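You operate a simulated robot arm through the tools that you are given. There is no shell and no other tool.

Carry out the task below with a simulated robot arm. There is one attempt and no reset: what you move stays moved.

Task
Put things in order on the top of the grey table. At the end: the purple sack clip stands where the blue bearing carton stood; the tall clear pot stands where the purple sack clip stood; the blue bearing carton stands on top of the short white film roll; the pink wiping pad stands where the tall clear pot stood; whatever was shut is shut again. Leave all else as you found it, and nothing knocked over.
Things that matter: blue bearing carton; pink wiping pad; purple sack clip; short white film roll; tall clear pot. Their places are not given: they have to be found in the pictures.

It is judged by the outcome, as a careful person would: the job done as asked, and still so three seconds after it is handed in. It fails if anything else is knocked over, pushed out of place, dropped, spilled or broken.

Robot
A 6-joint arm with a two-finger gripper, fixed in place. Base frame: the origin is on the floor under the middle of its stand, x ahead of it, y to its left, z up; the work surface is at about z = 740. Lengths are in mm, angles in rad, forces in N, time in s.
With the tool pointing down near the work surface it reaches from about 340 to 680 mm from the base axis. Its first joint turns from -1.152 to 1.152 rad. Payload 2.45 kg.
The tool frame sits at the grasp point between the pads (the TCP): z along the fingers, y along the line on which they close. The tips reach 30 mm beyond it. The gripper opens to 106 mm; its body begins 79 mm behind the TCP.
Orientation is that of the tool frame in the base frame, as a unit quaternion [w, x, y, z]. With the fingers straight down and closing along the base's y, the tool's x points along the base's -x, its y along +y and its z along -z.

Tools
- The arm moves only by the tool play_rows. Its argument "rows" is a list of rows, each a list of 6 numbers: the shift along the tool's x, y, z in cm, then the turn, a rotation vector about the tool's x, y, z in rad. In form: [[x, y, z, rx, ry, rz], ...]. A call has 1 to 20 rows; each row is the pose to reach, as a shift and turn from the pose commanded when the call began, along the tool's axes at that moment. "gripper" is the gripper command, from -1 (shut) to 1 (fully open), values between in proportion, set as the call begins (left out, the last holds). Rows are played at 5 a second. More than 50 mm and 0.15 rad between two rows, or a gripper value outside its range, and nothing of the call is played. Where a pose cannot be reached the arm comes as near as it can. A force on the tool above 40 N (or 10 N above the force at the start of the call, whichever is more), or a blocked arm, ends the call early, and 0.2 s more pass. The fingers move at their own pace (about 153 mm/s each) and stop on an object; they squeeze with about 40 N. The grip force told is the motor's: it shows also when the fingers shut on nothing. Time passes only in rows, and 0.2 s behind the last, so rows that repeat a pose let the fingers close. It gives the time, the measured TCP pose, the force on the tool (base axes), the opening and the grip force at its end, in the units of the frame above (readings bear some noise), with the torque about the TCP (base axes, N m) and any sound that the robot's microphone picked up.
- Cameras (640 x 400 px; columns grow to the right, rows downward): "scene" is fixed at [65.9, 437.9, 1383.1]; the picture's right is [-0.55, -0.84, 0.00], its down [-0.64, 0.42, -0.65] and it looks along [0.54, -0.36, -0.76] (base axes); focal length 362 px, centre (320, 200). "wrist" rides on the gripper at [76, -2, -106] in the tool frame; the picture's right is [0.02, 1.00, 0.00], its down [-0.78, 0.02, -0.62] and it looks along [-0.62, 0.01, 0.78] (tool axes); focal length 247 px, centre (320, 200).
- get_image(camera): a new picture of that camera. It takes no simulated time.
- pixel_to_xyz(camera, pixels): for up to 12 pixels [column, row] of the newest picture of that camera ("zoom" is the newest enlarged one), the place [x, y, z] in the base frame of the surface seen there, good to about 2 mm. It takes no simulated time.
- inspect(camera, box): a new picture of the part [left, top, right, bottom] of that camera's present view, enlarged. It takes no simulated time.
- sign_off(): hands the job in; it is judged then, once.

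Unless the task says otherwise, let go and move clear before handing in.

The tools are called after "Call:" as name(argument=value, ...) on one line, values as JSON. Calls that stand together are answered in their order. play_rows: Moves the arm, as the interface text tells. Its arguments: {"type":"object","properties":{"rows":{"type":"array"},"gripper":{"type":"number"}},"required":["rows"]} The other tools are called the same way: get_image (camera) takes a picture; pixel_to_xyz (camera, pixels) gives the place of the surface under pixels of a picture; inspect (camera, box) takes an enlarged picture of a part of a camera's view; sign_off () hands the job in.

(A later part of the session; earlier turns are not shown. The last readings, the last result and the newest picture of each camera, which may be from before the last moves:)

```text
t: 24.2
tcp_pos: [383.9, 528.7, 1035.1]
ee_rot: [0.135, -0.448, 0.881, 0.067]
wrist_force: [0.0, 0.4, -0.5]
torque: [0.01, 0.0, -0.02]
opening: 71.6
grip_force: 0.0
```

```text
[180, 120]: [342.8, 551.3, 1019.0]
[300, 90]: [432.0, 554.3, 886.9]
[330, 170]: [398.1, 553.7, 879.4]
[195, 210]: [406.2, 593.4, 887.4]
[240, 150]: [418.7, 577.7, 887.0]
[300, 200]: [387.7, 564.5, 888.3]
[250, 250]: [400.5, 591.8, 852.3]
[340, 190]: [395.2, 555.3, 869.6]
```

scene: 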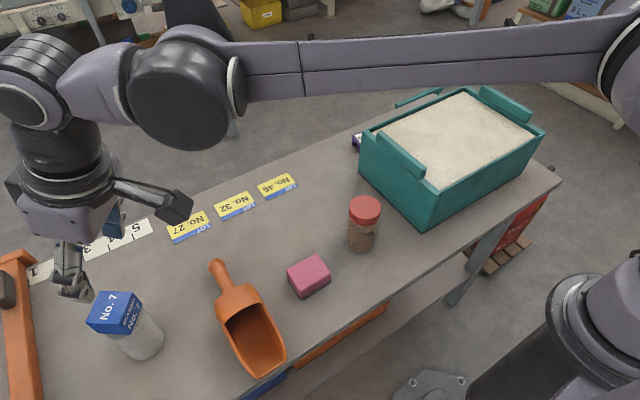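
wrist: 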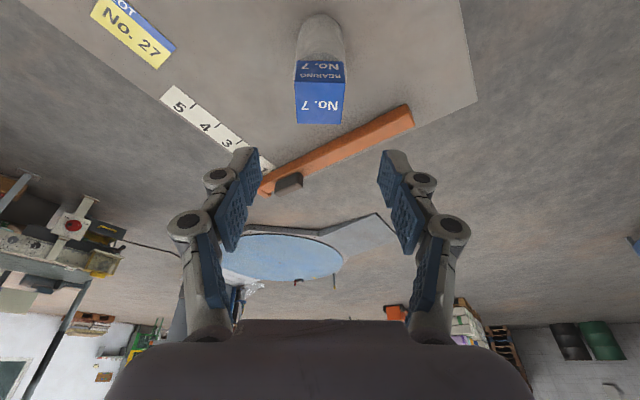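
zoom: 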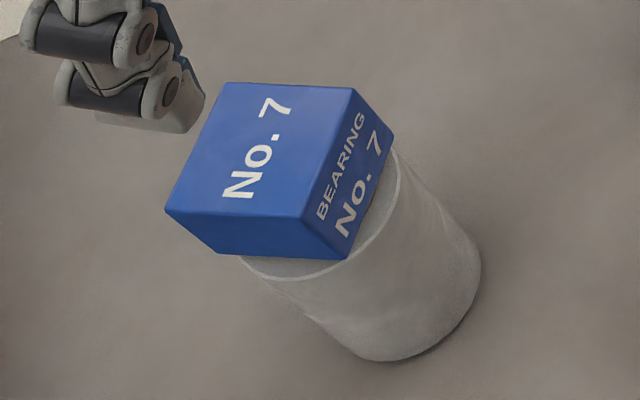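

The carton sits level on the roll (top points all z≈887–888), and the gripper body is only about ±30 mm thick, so it fits behind the box rim if the camera faces away from the box. I'll straighten the tool, then turn it half round on the way over to the clip.

Call:
play_rows(rows=[[0, 0, 0, 0, 0.1, 0], [0, 0, 0, 0, 0.2, 0], [0, 0, 0, 0, 0.3, 0], [0, 0, 0, 0, 0.3, 0]], gripper=1)

Call:
play_rows(rows=[[2.25, -3.3, 0.22, 0, 0, -0.13], [4.5, -6.6, 0.44, 0, 0, -0.26], [6.74, -9.9, 0.66, 0, 0, -0.39], [8.99, -13.19, 0.88, 0, 0, -0.52], [11.24, -16.49, 1.1, 0, 0, -0.65], [13.49, -19.79, 1.31, 0, 0, -0.78], [15.74, -23.09, 1.53, 0, 0, -0.91], [17.98, -26.38, 1.75, 0, 0, -1.04], [20.23, -29.68, 1.97, 0, 0, -1.17], [22.48, -32.98, 2.19, 0, 0, -1.3], [24.73, -36.28, 2.41, 0, 0, -1.43], [26.98, -39.58, 2.63, 0, 0, -1.56], [29.22, -42.87, 2.85, 0, 0, -1.69], [31.47, -46.17, 3.07, 0, 0, -1.82], [33.72, -49.47, 3.29, 0, 0, -1.95], [35.97, -52.77, 3.5, 0, 0, -2.078], [35.97, -52.77, 3.5, 0, 0, -2.078]])

Call:
get_image(camera="wrist")

Call:
get_image(camera="scene")

```text
t: 25.2
tcp_pos: [385.8, 528.4, 1034.8]
ee_rot: [0.0, -0.453, 0.892, 0.0]
wrist_force: [0.2, -0.4, 0.3]
torque: [-0.01, 0.01, -0.02]
opening: 106.3
grip_force: 0.0
```

```text
t: 28.8
tcp_pos: [594.3, -40.3, 1000.6]
ee_rot: [0.002, 0.995, -0.099, 0.0]
wrist_force: [0.4, 0.4, -0.4]
torque: [0.02, 0.0, -0.04]
opening: 106.0
grip_force: 0.0
out of reach, approached as far as the arm can: row 16, 17
```

```text
taken
```

wrist: 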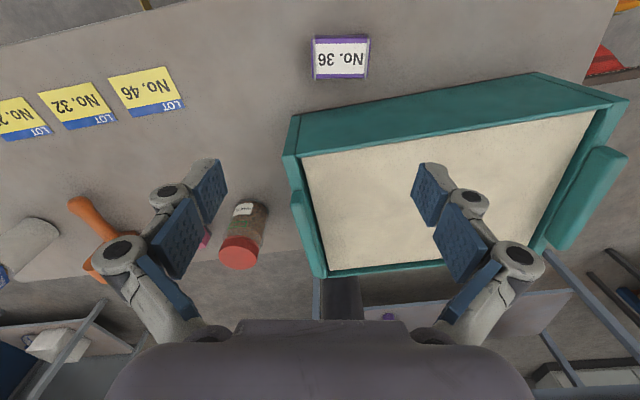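

```text
taken
```

scene: 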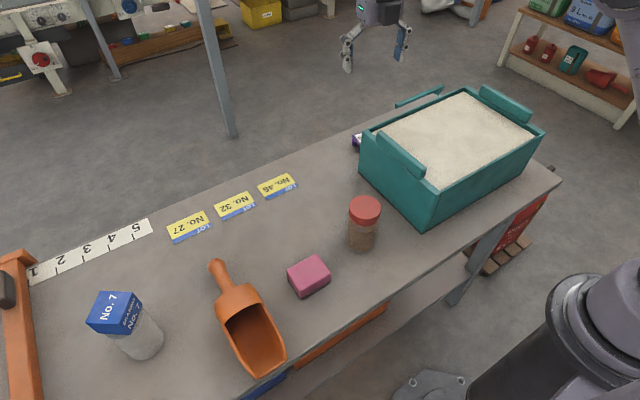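

The arm stopped at tool yaw about 2.94 rad, near a wrist limit, but the clip is now in full view at wrist (341,57) and looks nearly square to the tool. I'll measure its corners and the gap to the box.

Call:
inspect(camera="wrist", box=[277, 17, 405, 97])

Call:
pixel_to_xyz(camera="wrist", pixels=[[315, 40], [368, 37], [316, 76], [366, 76], [341, 57], [341, 38], [341, 77], [300, 112], [430, 92], [300, 155], [290, 130], [450, 25]])

```text
5.00 times, centred on (341, 57) of wrist
```

zoom: 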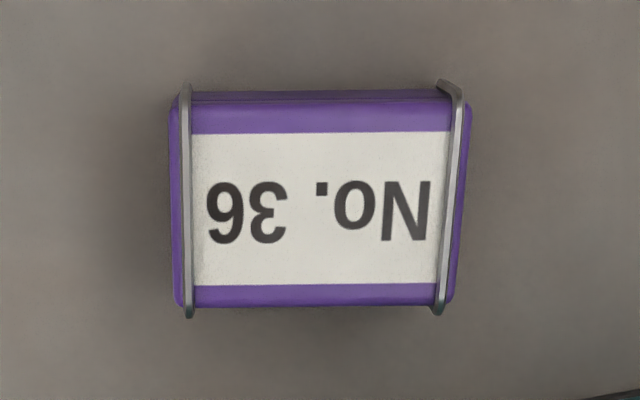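

```text
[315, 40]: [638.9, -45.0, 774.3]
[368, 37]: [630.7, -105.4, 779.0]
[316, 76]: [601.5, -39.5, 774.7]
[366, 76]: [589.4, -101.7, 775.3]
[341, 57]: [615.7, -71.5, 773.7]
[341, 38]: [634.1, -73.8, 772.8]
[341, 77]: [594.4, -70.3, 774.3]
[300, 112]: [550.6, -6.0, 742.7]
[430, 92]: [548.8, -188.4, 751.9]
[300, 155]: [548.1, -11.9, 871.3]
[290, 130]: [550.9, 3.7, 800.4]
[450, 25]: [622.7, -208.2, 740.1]
```

The clip's centre comes out at about (615,-72.5), its width axis turned about -0.14 rad, and the box wall is at x≈550, leaving a 40 mm gap. I'll go above the clip at z≈900 with yaw 2.885, which is within the wrist's limit and about 6° off square.

Call:
play_rows(rows=[[0.67, 0.69, 0, 0, 0, 0.02], [1.33, 1.38, 0, 0, 0, 0.04], [2.0, 2.06, 2, 0, 0, 0.05], [2.66, 2.75, 5, 0, 0, 0.058], [2.66, 2.75, 8, 0, 0, 0.058], [2.66, 2.75, 10, 0, 0, 0.058], [2.66, 2.75, 10, 0, 0, 0.058]])

Call:
get_image(camera="wrist")

Call:
get_image(camera="scene")

```text
t: 30.4
tcp_pos: [616.2, -72.7, 902.4]
ee_rot: [0.002, 0.992, -0.128, 0.001]
wrist_force: [0.2, 0.3, 0.1]
torque: [0.03, 0.02, -0.01]
opening: 105.7
grip_force: 0.0
```

```text
taken
```

wrist: 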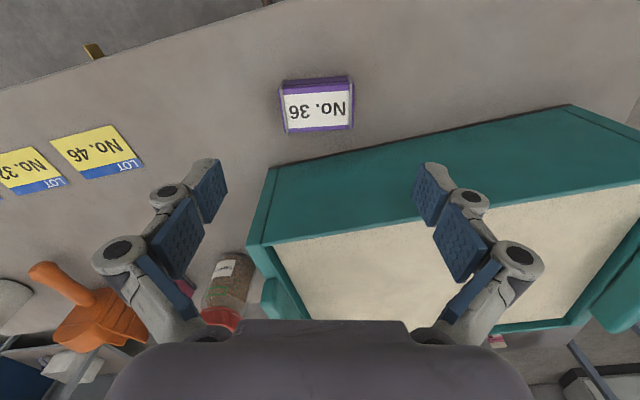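

```text
taken
```

scene: 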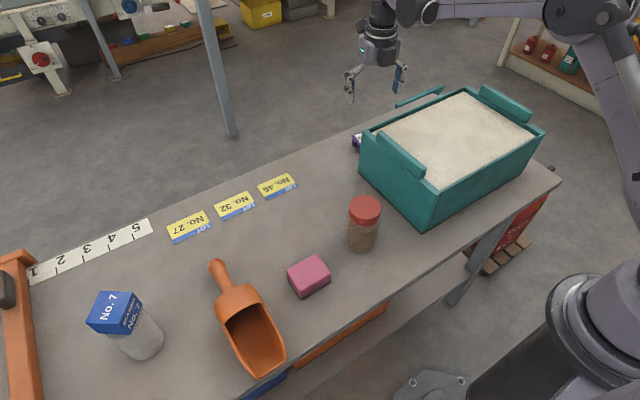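

The tool is over the clip, which appears centred at wrist column 318 and turned only slightly. I'll measure once more from this closer view.

Call:
inspect(camera="wrist", box=[254, 65, 382, 145])

Call:
pixel_to_xyz(camera="zoom", pixels=[[150, 130], [490, 110], [165, 330], [490, 310], [320, 220], [320, 125], [320, 320], [320, 90], [140, 250], [500, 200], [60, 250], [580, 230]])

```text
5.00 times, centred on (318, 105) of wrist
```

zoom: 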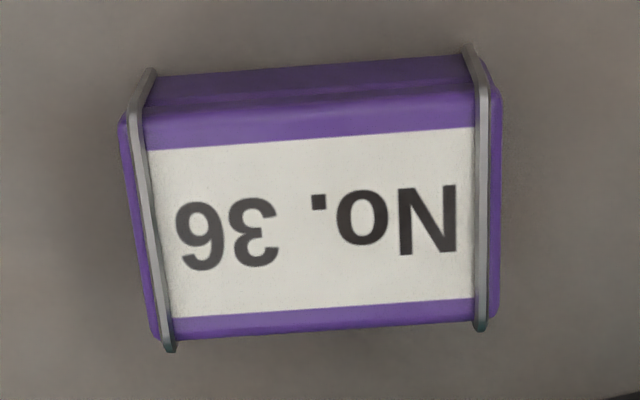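

```text
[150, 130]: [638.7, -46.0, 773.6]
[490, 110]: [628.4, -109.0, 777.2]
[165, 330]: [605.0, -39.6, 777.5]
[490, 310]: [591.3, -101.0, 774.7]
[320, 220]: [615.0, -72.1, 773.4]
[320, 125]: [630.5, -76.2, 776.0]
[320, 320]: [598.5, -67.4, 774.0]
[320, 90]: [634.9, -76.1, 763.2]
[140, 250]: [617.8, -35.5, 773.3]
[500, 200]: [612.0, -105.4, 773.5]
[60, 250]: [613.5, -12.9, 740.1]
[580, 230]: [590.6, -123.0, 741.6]
```

The clip's ends are at about y=-36 and y=-107, within the 106 mm opening with some 18 mm to spare each side. I'll lower to just above its top and look.

Call:
play_rows(rows=[[0, 0, 2.5, 0, 0, 0], [0, 0, 5, 0, 0, 0], [0, 0, 7.5, 0, 0, 0], [0, 0, 9.0, 0, 0, 0], [0, 0, 9.0, 0, 0, 0]])

Call:
get_image(camera="wrist")

Call:
inspect(camera="scene", box=[320, 60, 480, 160])

```text
t: 31.6
tcp_pos: [616.4, -73.8, 812.0]
ee_rot: [0.001, 0.992, -0.128, 0.001]
wrist_force: [-0.8, 0.1, -0.3]
torque: [0.02, 0.0, 0.03]
opening: 106.0
grip_force: 0.0
```

```text
taken
```

wrist: 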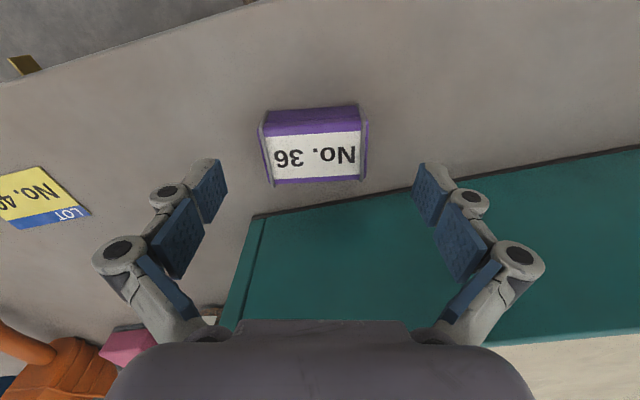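

```text
4.00 times, centred on (400, 110) of scene
```

zoom: 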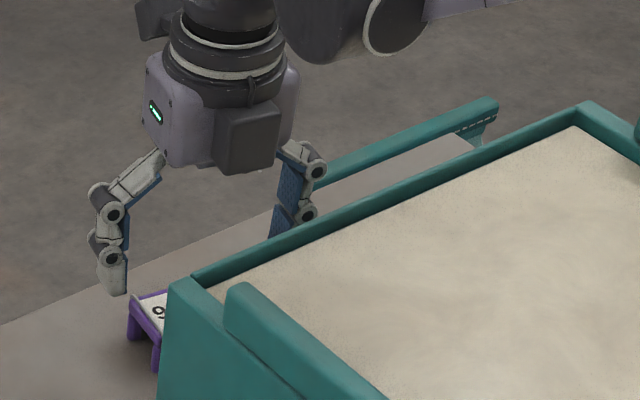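

The scene zoom shows a dark block on the palm's box-facing side (zoom (250,150)), which could come close to the box rim. I'll measure it before going lower.

Call:
pixel_to_xyz(camera="zoom", pixels=[[250, 140], [235, 165], [265, 165], [225, 120], [275, 130], [245, 110], [200, 155], [180, 120], [230, 278], [300, 262], [420, 185], [250, 172]])

```text
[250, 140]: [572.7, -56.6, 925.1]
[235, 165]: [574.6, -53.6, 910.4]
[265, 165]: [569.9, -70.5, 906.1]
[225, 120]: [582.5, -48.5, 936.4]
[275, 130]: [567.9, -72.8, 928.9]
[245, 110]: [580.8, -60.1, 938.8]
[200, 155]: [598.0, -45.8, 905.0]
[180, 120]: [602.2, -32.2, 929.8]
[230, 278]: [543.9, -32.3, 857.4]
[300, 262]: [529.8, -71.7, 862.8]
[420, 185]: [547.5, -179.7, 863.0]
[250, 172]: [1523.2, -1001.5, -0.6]
```

The block's lowest point would end near z≈866 at x≥567, and the rim's outer face is at x≈551, so there is roughly 15 mm of clearance. I'll lower to z≈773, easing 2 mm away from the box.

Call:
play_rows(rows=[[0.15, -0.22, 1.3, 0, 0, 0], [0.15, -0.22, 2.6, 0, 0, 0], [0.15, -0.22, 3.4, 0, 0, 0], [0.15, -0.22, 3.85, 0, 0, 0], [0.15, -0.22, 3.85, 0, 0, 0]])

Call:
get_image(camera="wrist")

Call:
inspect(camera="scene", box=[320, 60, 480, 160])

```text
t: 32.8
tcp_pos: [618.7, -71.7, 772.6]
ee_rot: [0.002, 0.992, -0.128, 0.0]
wrist_force: [0.7, 0.5, 0.3]
torque: [0.01, 0.03, -0.01]
opening: 105.8
grip_force: 0.1
```

```text
taken
```

wrist: 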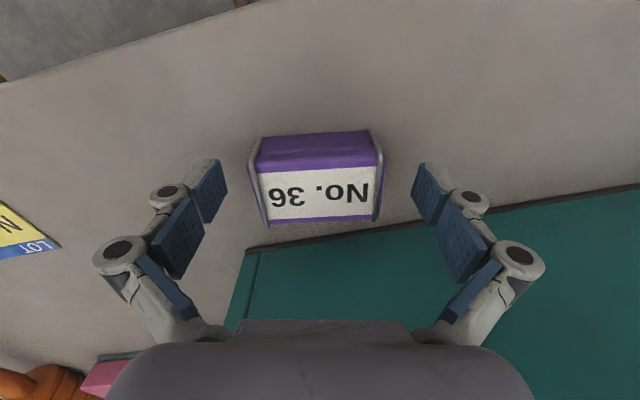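

```text
4.00 times, centred on (400, 110) of scene
```

zoom: 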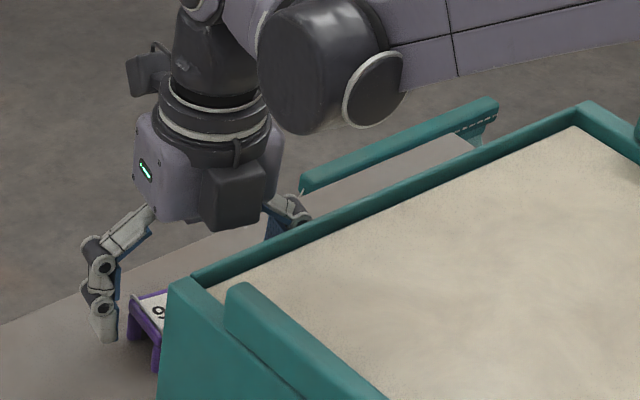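

The fingers straddle the clip with no contact and the block is clear of the rim. I'll close in two steps to keep the touch gentle.

Call:
play_rows(rows=[[0, 0, 0, 0, 0, 0], [0, 0, 0, 0, 0, 0]], gripper=0.45)

Call:
play_rows(rows=[[0, 0, 0, 0, 0, 0], [0, 0, 0, 0, 0, 0], [0, 0, 0, 0, 0, 0]], gripper=-1)

Call:
get_image(camera="wrist")

```text
t: 33.4
tcp_pos: [618.9, -72.1, 772.1]
ee_rot: [0.001, 0.992, -0.128, 0.001]
wrist_force: [0.4, -0.8, -0.2]
torque: [-0.05, 0.01, -0.01]
opening: 76.8
grip_force: 0.1
```

```text
t: 34.2
tcp_pos: [619.2, -71.1, 772.7]
ee_rot: [0.002, 0.992, -0.128, 0.001]
wrist_force: [0.9, -0.8, 9.7]
torque: [0.34, -0.02, 0.05]
opening: 70.0
grip_force: 39.9
```

```text
taken
```

wrist: 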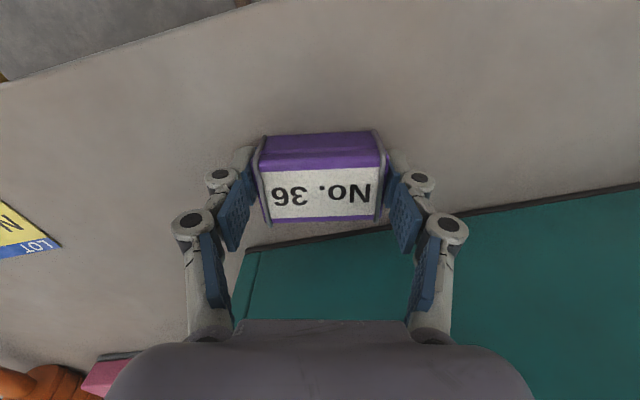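

The clip is gripped at 70 mm with 39.9 N. I'll lift a short way first and check that it holds.

Call:
play_rows(rows=[[0, 0, -0.8, 0, 0, 0], [0, 0, -2, 0, 0, 0], [0, 0, -4, 0, 0, 0], [0, 0, -4, 0, 0, 0]])

Call:
get_image(camera="wrist")

Call:
inspect(camera="scene", box=[320, 60, 480, 160])

```text
t: 35.2
tcp_pos: [617.7, -70.7, 813.3]
ee_rot: [0.002, 0.992, -0.129, 0.001]
wrist_force: [0.0, 0.8, -0.6]
torque: [0.01, -0.01, -0.02]
opening: 69.4
grip_force: 39.6
```

```text
taken
```

wrist: 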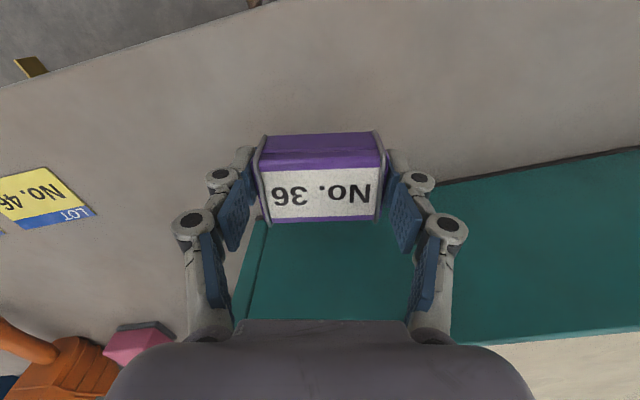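

```text
4.00 times, centred on (400, 110) of scene
```

zoom: 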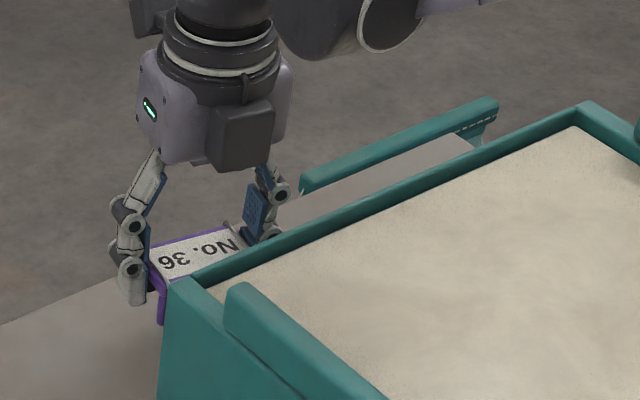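

The clip is clear of the table and held level. I'll lift it well above the rim, then carry it round the box's corner to above the carton's old place at (454.5, 309.5).

Call:
play_rows(rows=[[0, 0, -3.7, 0, 0, 0], [0, 0, -7.4, 0, 0, 0], [0, 0, -11, 0, 0, 0], [0, 0, -14.7, 0, 0, 0], [-2.288, -2.975, -14.7, 0, 0, -0.0195], [-4.576, -5.95, -14.7, 0, 0, -0.039], [-6.864, -8.925, -14.7, 0, 0, -0.0586], [-9.152, -11.9, -14.7, 0, 0, -0.078], [-11.44, -14.876, -14.7, 0, 0, -0.0977], [-13.728, -17.85, -14.7, 0, 0, -0.117], [-16.016, -20.826, -14.7, 0, 0, -0.137], [-18.304, -23.8, -14.7, 0, 0, -0.156], [-20.592, -26.776, -14.7, 0, 0, -0.176], [-22.88, -29.75, -14.7, 0, 0, -0.195], [-25.17, -32.73, -14.7, 0, 0, -0.215], [-25.17, -32.73, -14.7, 0, 0, -0.215]])

Call:
get_image(camera="wrist")

Call:
get_image(camera="scene")

```text
t: 38.6
tcp_pos: [457.4, 310.1, 958.6]
ee_rot: [0.002, 1.0, -0.021, 0.0]
wrist_force: [0.1, -0.1, -0.6]
torque: [0.03, 0.01, 0.02]
opening: 68.8
grip_force: 40.4
```

```text
taken
```

wrist: 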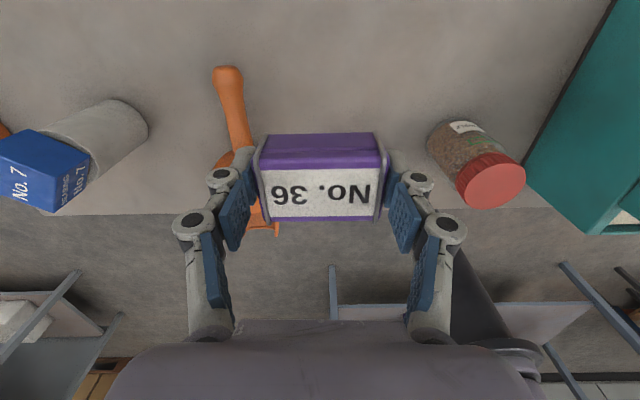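

```text
taken
```

scene: 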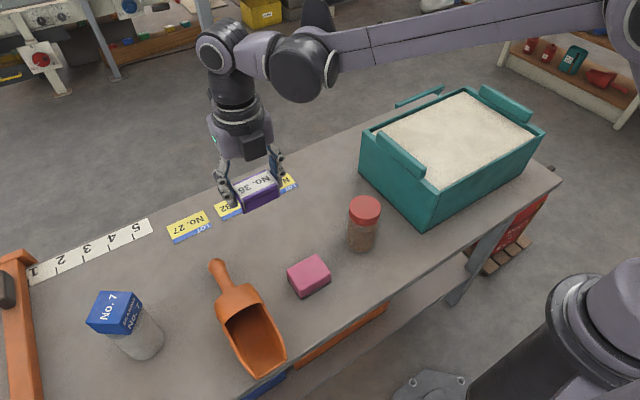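

The clip is above the carton's old spot, held level at wrist (320,175), and the scoop and pad are clear of the path. I'll lower it to just above the table.

Call:
play_rows(rows=[[0, 0, 4, 0, 0, 0], [0, 0, 8, 0, 0, 0], [0, 0, 12, 0, 0, 0], [0, 0, 15, 0, 0, 0], [0, 0, 17, 0, 0, 0], [0, 0, 17.7, 0, 0, 0], [0, 0, 17.7, 0, 0, 0]])

Call:
get_image(camera="wrist")

Call:
inspect(camera="scene", box=[190, 180, 350, 280])

```text
t: 40.2
tcp_pos: [456.9, 309.6, 781.5]
ee_rot: [0.002, 1.0, -0.02, 0.0]
wrist_force: [0.3, 0.4, 0.0]
torque: [0.01, 0.01, 0.0]
opening: 68.7
grip_force: 40.2
```

```text
taken
```

wrist: 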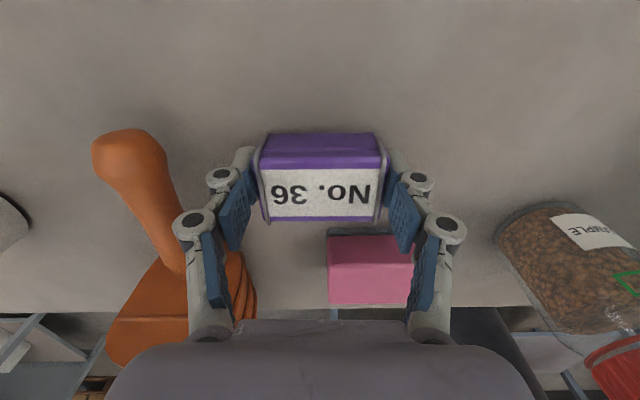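

```text
4.00 times, centred on (270, 230) of scene
```

zoom: 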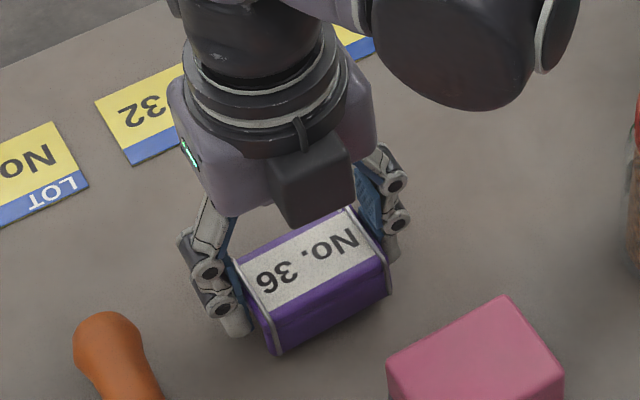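

The clip is about 9 mm above the table at the right spot. I'll lower in small steps, watching the force.

Call:
play_rows(rows=[[0, 0, 0.3, 0, 0, 0], [0, 0, 0.6, 0, 0, 0], [0, 0, 0.75, 0, 0, 0], [0, 0, 0.75, 0, 0, 0]])

Call:
pixel_to_xyz(camera="scene", pixels=[[267, 235], [277, 243], [280, 250], [268, 254]])

```text
t: 41.2
tcp_pos: [456.2, 309.3, 774.4]
ee_rot: [0.002, 1.0, -0.02, 0.001]
wrist_force: [-1.7, -0.3, 6.5]
torque: [0.21, 0.01, 0.04]
opening: 68.8
grip_force: 39.9
```

```text
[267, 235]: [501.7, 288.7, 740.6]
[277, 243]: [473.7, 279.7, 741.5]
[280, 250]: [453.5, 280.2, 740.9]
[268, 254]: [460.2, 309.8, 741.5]
```

Light contact, 6.5 N, at z≈774. I'll open the fingers to let the clip stand.

Call:
play_rows(rows=[[0, 0, 0, 0, 0, 0], [0, 0, 0, 0, 0, 0], [0, 0, 0, 0, 0, 0]], gripper=0.65)

Call:
get_image(camera="wrist")

Call:
inspect(camera="scene", box=[190, 180, 350, 280])

```text
t: 42.0
tcp_pos: [458.4, 307.9, 774.5]
ee_rot: [0.002, 1.0, -0.02, 0.0]
wrist_force: [0.0, -0.4, 0.7]
torque: [-0.03, 0.0, 0.0]
opening: 87.5
grip_force: 0.0
```

```text
taken
```

wrist: 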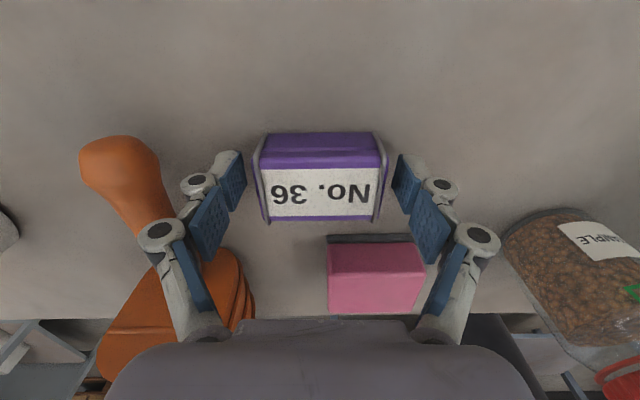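

```text
4.00 times, centred on (270, 230) of scene
```

zoom: 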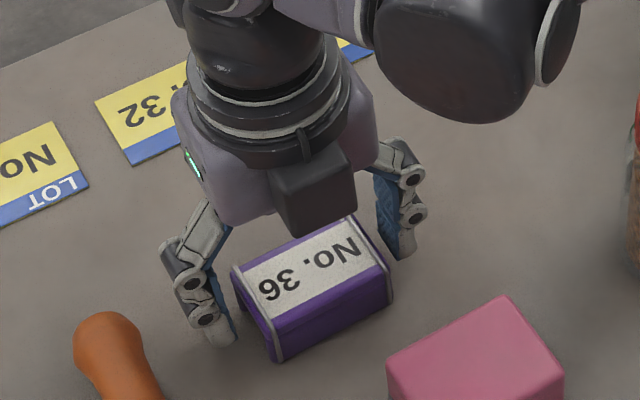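

The clip stands upright and free of both fingers at the carton's old place. I'll rise straight up and check the positions.

Call:
play_rows(rows=[[0, 0, -1.5, 0, 0, 0], [0, 0, -4, 0, 0, 0], [0, 0, -8, 0, 0, 0], [0, 0, -12, 0, 0, 0], [0, 0, -16, 0, 0, 0], [0, 0, -19, 0, 0, 0], [0, 0, -19, 0, 0, 0]])

Call:
get_image(camera="scene")

Call:
get_image(camera="wrist")

```text
t: 43.6
tcp_pos: [457.8, 311.3, 962.6]
ee_rot: [0.002, 1.0, -0.02, 0.001]
wrist_force: [-0.1, 0.7, 0.6]
torque: [0.01, 0.02, 0.04]
opening: 87.5
grip_force: 0.1
```

```text
taken
```

scene: 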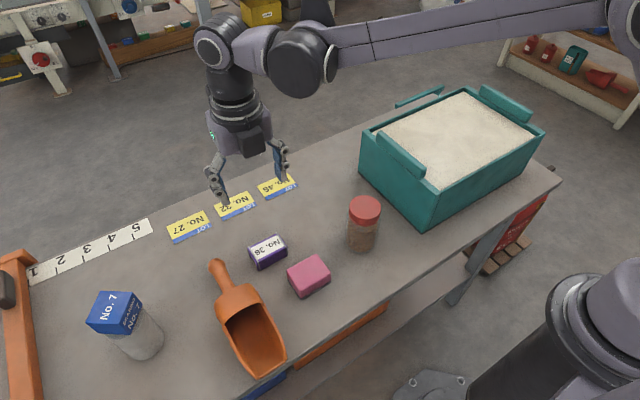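

```text
taken
```

wrist: 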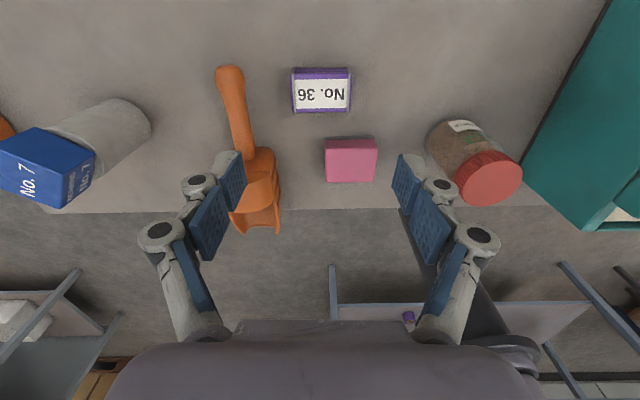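

The clip appears at wrist (321,92) and scene (268,251). I'll check its coordinates and measure the pot closely for the next move.

Call:
pixel_to_xyz(camera="wrist", pixels=[[295, 76], [347, 76], [296, 108], [348, 108], [321, 92], [490, 178], [465, 185], [516, 180], [490, 157], [487, 203], [463, 127], [445, 160]])

Call:
inspect(camera="wrist", box=[400, 90, 560, 220])

Call:
inspect(camera="scene", box=[320, 180, 400, 270])

```text
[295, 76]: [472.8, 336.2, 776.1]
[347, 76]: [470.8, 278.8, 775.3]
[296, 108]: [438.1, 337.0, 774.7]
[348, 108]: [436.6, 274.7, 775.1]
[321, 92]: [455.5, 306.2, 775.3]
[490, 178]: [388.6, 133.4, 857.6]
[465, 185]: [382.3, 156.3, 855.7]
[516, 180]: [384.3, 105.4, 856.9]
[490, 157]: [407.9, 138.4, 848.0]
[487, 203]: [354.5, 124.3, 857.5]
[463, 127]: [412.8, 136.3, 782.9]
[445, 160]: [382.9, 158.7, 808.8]
```

```text
3.08 times, centred on (480, 155) of wrist
```

zoom: 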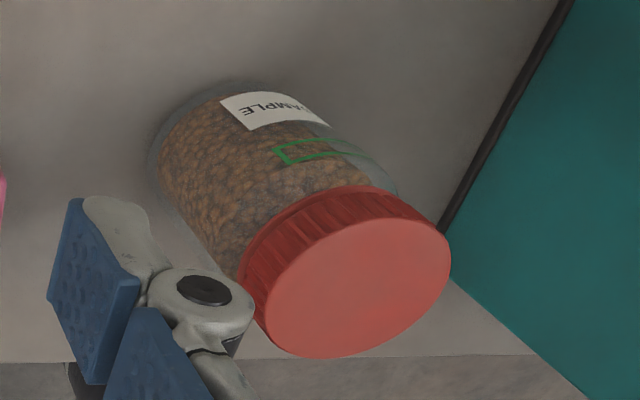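

```text
4.44 times, centred on (360, 225) of scene
```

zoom: 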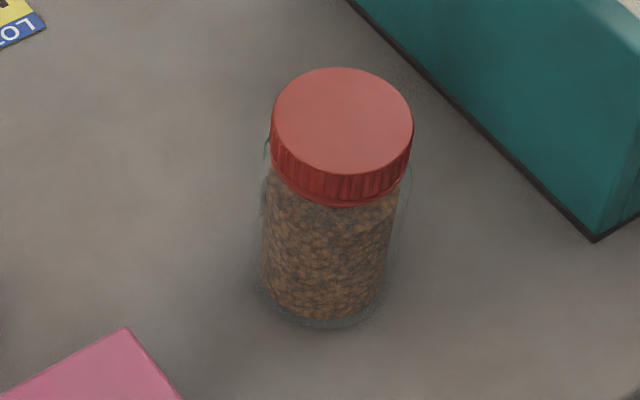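

The clip is centred at about (455, 307.5), where the carton stood. The pot's lid spans x≈352–407 and y≈102–160, giving a centre near (379,131), so I'll move above it with the opening at 85 mm and check the box handle's position.

Call:
pixel_to_xyz(camera="scene", pixels=[[400, 150], [385, 147], [421, 176], [395, 165], [430, 215], [370, 170], [405, 165]])

Call:
play_rows(rows=[[-1.43, 3.63, 0, 0, 0, 0], [-2.86, 7.27, 0, 0, 0, 0], [-4.28, 10.9, 0, 0, 0, 0], [-5.71, 14.54, 0, 0, 0, 0], [-7.14, 18.17, 0, 0, 0, 0], [-7.14, 18.17, 0, 0, 0, 0]], gripper=0.62)

Call:
get_image(camera="wrist")

Call:
get_image(camera="scene")

```text
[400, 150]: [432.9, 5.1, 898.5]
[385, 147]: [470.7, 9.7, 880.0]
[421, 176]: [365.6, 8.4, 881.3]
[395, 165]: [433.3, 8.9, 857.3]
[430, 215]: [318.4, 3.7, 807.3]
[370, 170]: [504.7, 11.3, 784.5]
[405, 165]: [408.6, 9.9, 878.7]
```

```text
t: 45.0
tcp_pos: [378.5, 129.1, 964.0]
ee_rot: [0.002, 1.0, -0.02, 0.001]
wrist_force: [0.0, -0.2, 0.2]
torque: [-0.01, -0.02, -0.01]
opening: 86.1
grip_force: 0.0
```

```text
taken
```

wrist: 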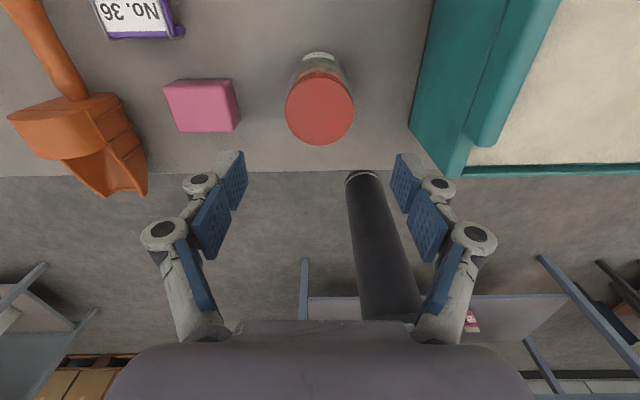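

```text
taken
```

scene: 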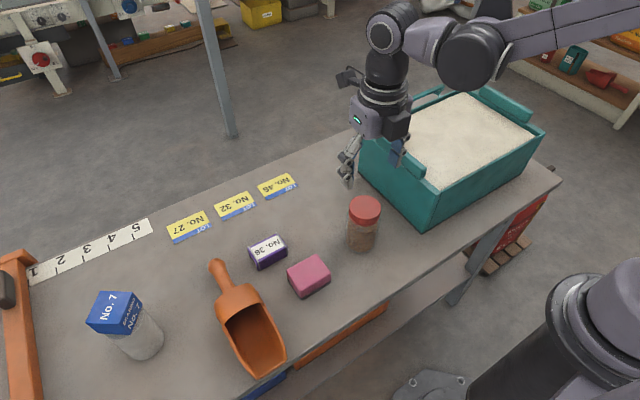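

The box wall and handle stay at y≤12, well clear of the fingers. The lid shows at wrist (320,112); I'll measure its edges and then descend.

Call:
pixel_to_xyz(camera="wrist", pixels=[[288, 110], [351, 110], [319, 80], [320, 141], [320, 112], [300, 88], [340, 88], [300, 134], [340, 134], [320, 60]])

Call:
inspect(camera="wrist", box=[256, 40, 384, 160])

```text
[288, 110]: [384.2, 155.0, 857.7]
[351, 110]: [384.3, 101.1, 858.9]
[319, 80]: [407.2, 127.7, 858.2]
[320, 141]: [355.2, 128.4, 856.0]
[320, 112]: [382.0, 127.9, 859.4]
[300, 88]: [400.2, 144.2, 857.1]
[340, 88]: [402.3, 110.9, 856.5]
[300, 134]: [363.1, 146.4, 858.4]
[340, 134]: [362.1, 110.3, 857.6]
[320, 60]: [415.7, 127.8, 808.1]
```

```text
3.33 times, centred on (320, 100) of wrist
```

zoom: 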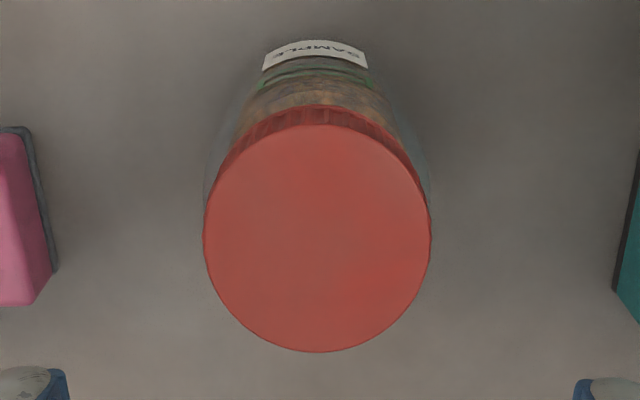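

The pot's centre is about (381, 128.5), and the fingers at 86 mm clear its roughly 66 mm body. I'll lower around it most of the way and look.

Call:
play_rows(rows=[[0.2, 0.1, 0, 0, 0, 0], [0.2, 0.1, 4, 0, 0, 0], [0.2, 0.1, 8, 0, 0, 0], [0.2, 0.1, 11, 0, 0, 0], [0.2, 0.1, 13.5, 0, 0, 0], [0.2, 0.1, 13.5, 0, 0, 0]])

Call:
get_image(camera="wrist")

Call:
inspect(camera="scene", box=[300, 140, 460, 260])

```text
t: 46.4
tcp_pos: [381.2, 128.8, 830.5]
ee_rot: [0.002, 1.0, -0.02, 0.001]
wrist_force: [-1.0, 0.0, -0.8]
torque: [-0.02, -0.02, -0.03]
opening: 85.7
grip_force: 0.1
```

```text
taken
```

wrist: 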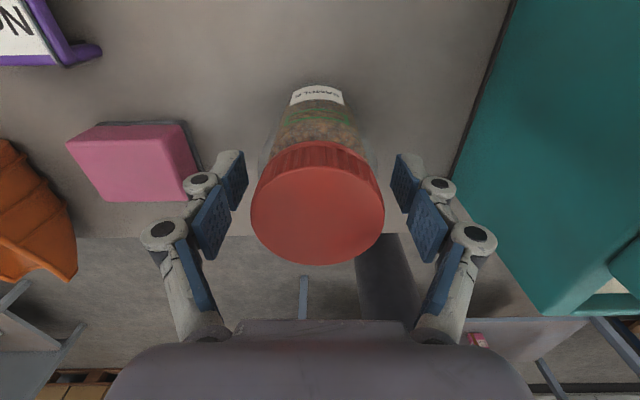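

```text
3.33 times, centred on (380, 200) of scene
```

zoom: 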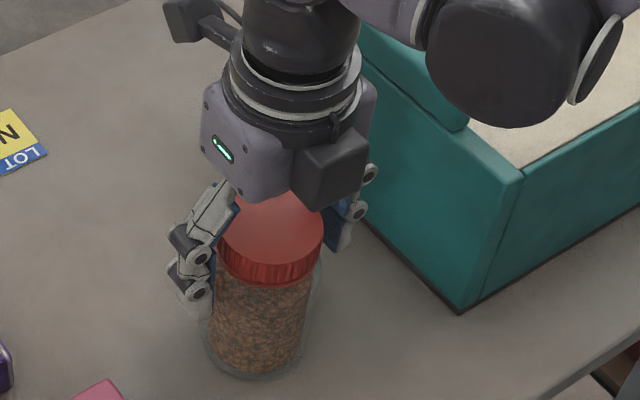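

The fingers straddle the lid evenly (lid at wrist columns 251–384, pads at 240 and 400). I'll check that the arm's wrist joint stays well above the box before I go lower.

Call:
pixel_to_xyz(camera="zoom", pixels=[[500, 90], [480, 120], [540, 110], [440, 50], [340, 190], [350, 160], [270, 250], [270, 190]])

```text
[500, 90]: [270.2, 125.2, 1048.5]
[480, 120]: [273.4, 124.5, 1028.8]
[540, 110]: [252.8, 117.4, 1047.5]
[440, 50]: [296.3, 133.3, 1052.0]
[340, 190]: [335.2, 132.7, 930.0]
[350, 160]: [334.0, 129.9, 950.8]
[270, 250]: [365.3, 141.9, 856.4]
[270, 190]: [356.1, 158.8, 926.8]
```

The joint is at z≈1030 and not over the box, so there is ample room. I'll go down to z≈790, which leaves about 11 mm between palm and lid, and then close on the body.

Call:
play_rows(rows=[[0, 0, 1.5, 0, 0, 0], [0, 0, 3, 0, 0, 0], [0, 0, 4.0, 0, 0, 0], [0, 0, 4.0, 0, 0, 0]])

Call:
get_image(camera="wrist")

Call:
inspect(camera="scene", box=[300, 140, 460, 260])

```text
t: 47.4
tcp_pos: [379.0, 129.3, 789.1]
ee_rot: [0.002, 1.0, -0.021, 0.001]
wrist_force: [-0.2, 0.1, 0.6]
torque: [0.0, 0.03, -0.01]
opening: 85.9
grip_force: 0.1
```

```text
taken
```

wrist: 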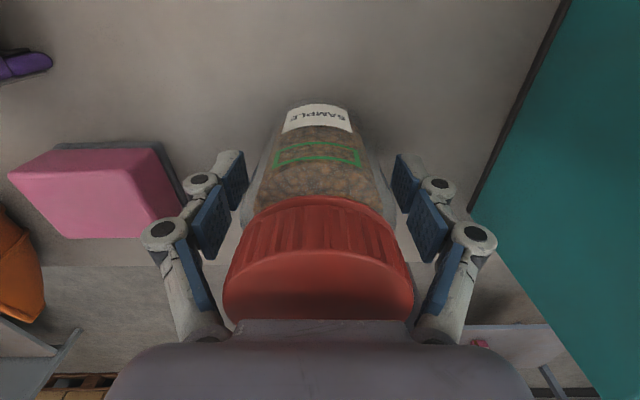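

```text
3.33 times, centred on (380, 200) of scene
```

zoom: 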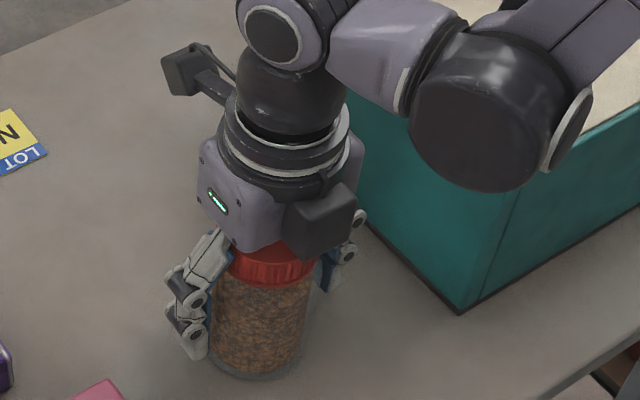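

The palm hides part of the lid but the force reading is near zero, so nothing touches. I'll close gently on the pot's body.

Call:
play_rows(rows=[[0, 0, 0, 0, 0, 0], [0, 0, 0, 0, 0, 0]], gripper=0.38)

Call:
play_rows(rows=[[0, 0, 0, 0, 0, 0], [0, 0, 0, 0, 0, 0], [0, 0, 0, 0, 0, 0]], gripper=-1)

Call:
get_image(camera="wrist")

```text
t: 48.0
tcp_pos: [379.8, 127.8, 788.9]
ee_rot: [0.002, 1.0, -0.019, 0.001]
wrist_force: [0.5, 0.5, 0.8]
torque: [-0.04, 0.01, -0.02]
opening: 73.1
grip_force: 0.1
```

```text
t: 48.8
tcp_pos: [380.5, 128.3, 790.0]
ee_rot: [0.002, 1.0, -0.019, 0.001]
wrist_force: [0.1, 0.7, 10.7]
torque: [0.34, -0.08, -0.02]
opening: 66.8
grip_force: 39.9
```

```text
taken
```

wrist: 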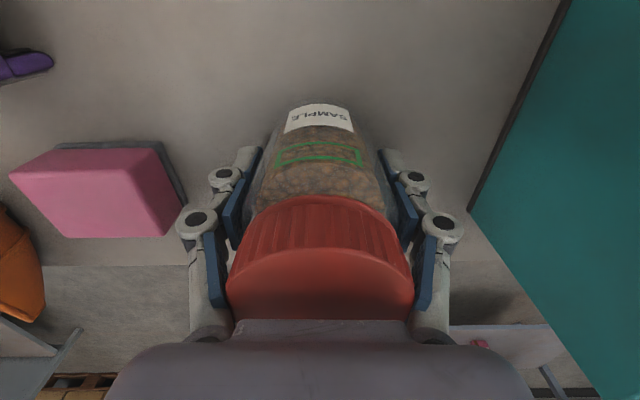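

The pot's body is gripped at 66.8 mm. I'll lift it slowly a few centimetres and check that the lid and body come up together.

Call:
play_rows(rows=[[0, 0, -0.5, 0, 0, 0], [0, 0, -1.5, 0, 0, 0], [0, 0, -3, 0, 0, 0], [0, 0, -4.5, 0, 0, 0], [0, 0, -4.5, 0, 0, 0]])

Call:
get_image(camera="wrist")

Call:
inspect(camera="scene", box=[300, 130, 460, 260])

```text
t: 50.0
tcp_pos: [380.3, 129.6, 835.2]
ee_rot: [0.001, 1.0, -0.019, 0.001]
wrist_force: [-0.7, -0.9, -1.2]
torque: [0.02, -0.03, 0.01]
opening: 66.4
grip_force: 40.3
```

```text
taken
```

wrist: 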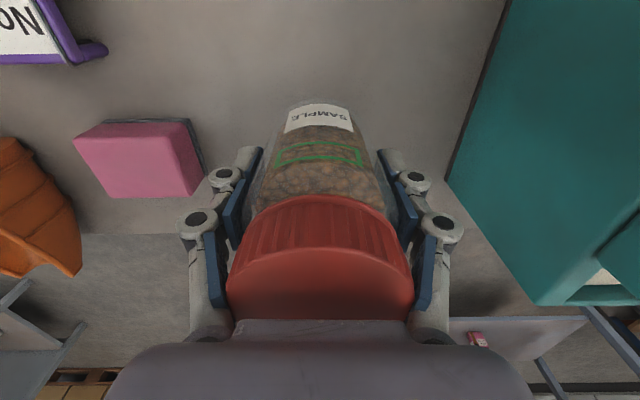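

```text
3.08 times, centred on (380, 195) of scene
```

zoom: 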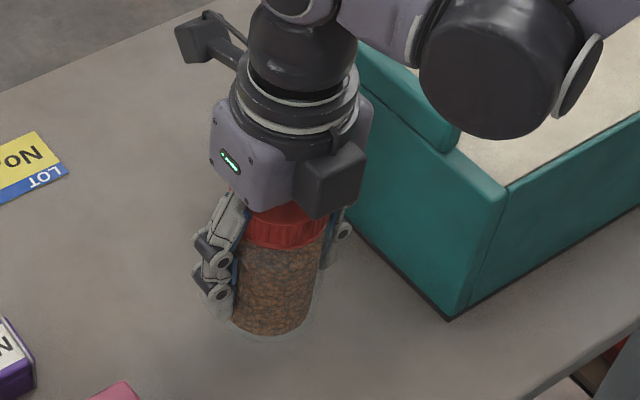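

The pot is up with its lid on, light and firmly held. I'll raise it above the box's handles and carry it around the box corner to above the clip's old place at (615,-72).

Call:
play_rows(rows=[[0, 0, -3.9, 0, 0, 0], [0, 0, -7.8, 0, 0, 0], [0, 0, -11.7, 0, 0, 0], [0, 0, -15.5, 0, 0, 0], [3.5, 0.17, -15.5, 0, 0, 0], [7.0, 0.34, -15.5, 0, 0, 0], [10.5, 0.51, -15.5, 0, 0, 0], [14.0, 0.68, -15.5, 0, 0, 0], [17.5, 0.85, -15.5, 0, 0, 0], [21.03, 1.02, -15.5, 0, 0, 0], [21.68, 4.64, -15.5, 0, 0, 0.043], [22.33, 8.26, -15.5, 0, 0, 0.086], [22.99, 11.88, -15.5, 0, 0, 0.129], [23.64, 15.5, -15.5, 0, 0, 0.172], [24.29, 19.12, -15.5, 0, 0, 0.215], [24.29, 19.12, -15.5, 0, 0, 0.215]])

Call:
get_image(camera="wrist")

Call:
get_image(camera="scene")

```text
t: 53.4
tcp_pos: [614.0, -71.4, 990.5]
ee_rot: [0.002, 0.992, -0.128, 0.001]
wrist_force: [0.2, -0.2, -1.3]
torque: [-0.04, 0.0, 0.0]
opening: 66.6
grip_force: 40.6
```

```text
taken
```

wrist: 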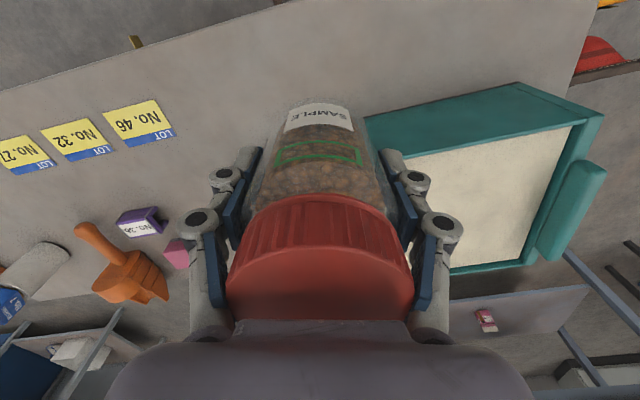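

```text
taken
```

scene: 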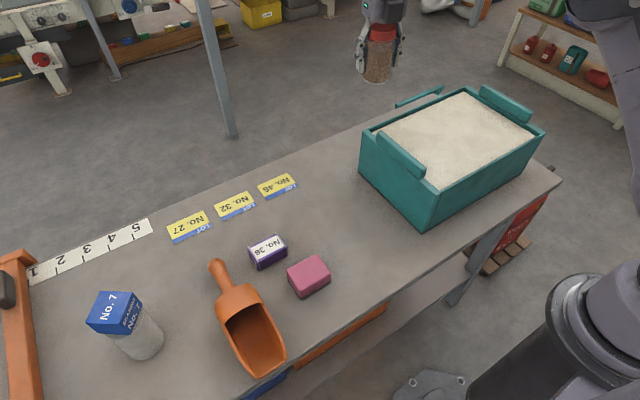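

The pot is above its target with the lid on, clear of the rear rim. I'll lower it to just above the table.

Call:
play_rows(rows=[[0.05, 0.05, 4, 0, 0, 0], [0.05, 0.05, 8, 0, 0, 0], [0.05, 0.05, 12, 0, 0, 0], [0.05, 0.05, 15, 0, 0, 0], [0.05, 0.05, 17.5, 0, 0, 0], [0.05, 0.05, 19.2, 0, 0, 0], [0.05, 0.05, 19.2, 0, 0, 0]])

Call:
get_image(camera="wrist")

Call:
inspect(camera="scene", box=[310, 60, 470, 160])

```text
t: 55.0
tcp_pos: [616.3, -72.3, 798.5]
ee_rot: [0.001, 0.992, -0.128, 0.0]
wrist_force: [-0.4, 0.3, -0.3]
torque: [0.05, -0.01, -0.04]
opening: 66.7
grip_force: 40.2
```

```text
taken
```

wrist: 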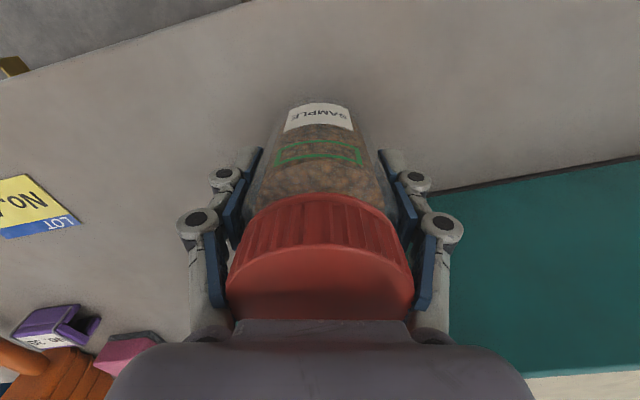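

```text
4.00 times, centred on (390, 110) of scene
```

zoom: 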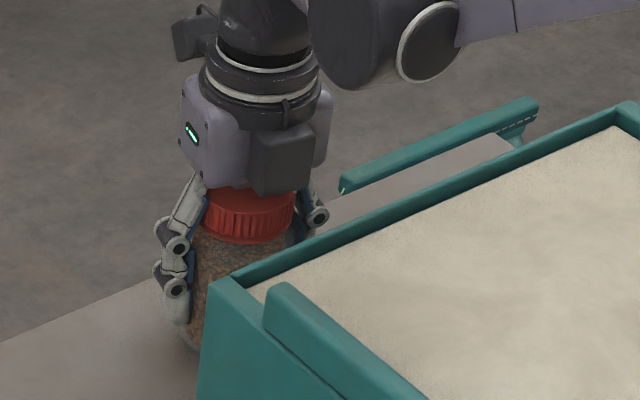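

The pot is about 8 mm above the table, clear of the box by roughly 30 mm. I'll lower in small steps until I feel contact.

Call:
play_rows(rows=[[0, 0, 0.3, 0, 0, 0], [0, 0, 0.6, 0, 0, 0], [0, 0, 0.8, 0, 0, 0], [0, 0, 0.8, 0, 0, 0]])

```text
t: 56.0
tcp_pos: [615.6, -72.9, 790.7]
ee_rot: [0.002, 0.992, -0.128, 0.0]
wrist_force: [-0.7, -0.4, -1.2]
torque: [0.04, -0.03, -0.01]
opening: 66.5
grip_force: 40.4
```

Call:
play_rows(rows=[[0, 0, 0.06, 0, 0, 0], [0, 0, 0.12, 0, 0, 0], [0, 0, 0.12, 0, 0, 0]])

```text
t: 56.8
tcp_pos: [615.3, -73.1, 790.3]
ee_rot: [0.001, 0.992, -0.128, 0.001]
wrist_force: [-0.7, -0.9, 11.7]
torque: [0.19, -0.01, 0.02]
opening: 66.9
grip_force: 40.2
```

The force rose to 11.7 N at z≈790.3, so the pot's base is on the table. I'll open the fingers.

Call:
play_rows(rows=[[0, 0, -0.04, 0, 0, 0], [0, 0, -0.04, 0, 0, 0]])

Call:
play_rows(rows=[[0, 0, 0, 0, 0, 0], [0, 0, 0, 0, 0, 0], [0, 0, 0, 0, 0, 0]], gripper=0.7)

Call:
get_image(camera="wrist")

Call:
inspect(camera="scene", box=[310, 60, 470, 160])

```text
t: 57.4
tcp_pos: [615.4, -73.0, 789.6]
ee_rot: [0.002, 0.992, -0.128, 0.001]
wrist_force: [-1.8, -1.4, 11.1]
torque: [0.18, -0.01, 0.04]
opening: 66.6
grip_force: 40.2
```

```text
t: 58.2
tcp_pos: [616.4, -71.4, 789.5]
ee_rot: [0.001, 0.992, -0.129, 0.001]
wrist_force: [0.1, 0.2, 0.8]
torque: [-0.01, -0.01, -0.04]
opening: 90.2
grip_force: 0.1
```

```text
taken
```

wrist: 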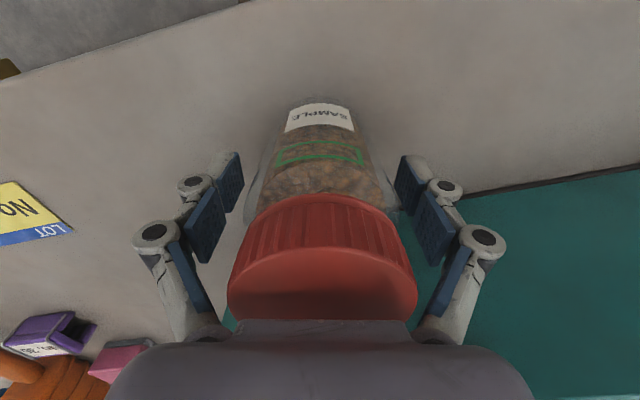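

```text
4.00 times, centred on (390, 110) of scene
```

zoom: 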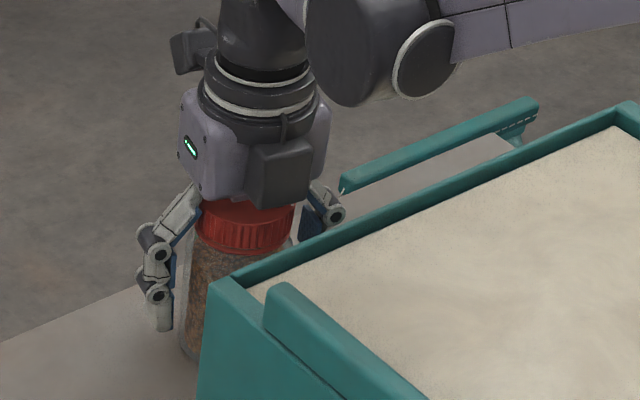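

The pot stands free between the open fingers with its lid on. I'll rise straight up above the rim and check it.

Call:
play_rows(rows=[[0, 0, -1.5, 0, 0, 0], [0, 0, -4, 0, 0, 0], [0, 0, -8, 0, 0, 0], [0, 0, -12, 0, 0, 0], [0, 0, -16, 0, 0, 0], [0, 0, -19, 0, 0, 0], [0, 0, -19, 0, 0, 0]])

Call:
get_image(camera="wrist")

Call:
get_image(camera="scene")

```text
t: 59.8
tcp_pos: [616.0, -72.0, 981.0]
ee_rot: [0.002, 0.992, -0.128, 0.001]
wrist_force: [-0.3, 0.5, 0.1]
torque: [-0.01, 0.02, 0.0]
opening: 89.8
grip_force: 0.1
```

```text
taken
```

wrist: 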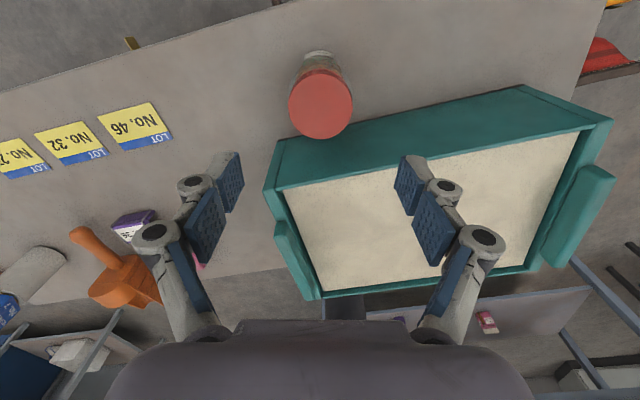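

```text
taken
```

scene: 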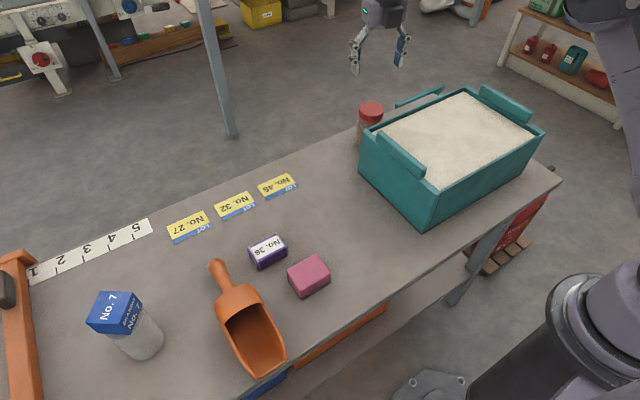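

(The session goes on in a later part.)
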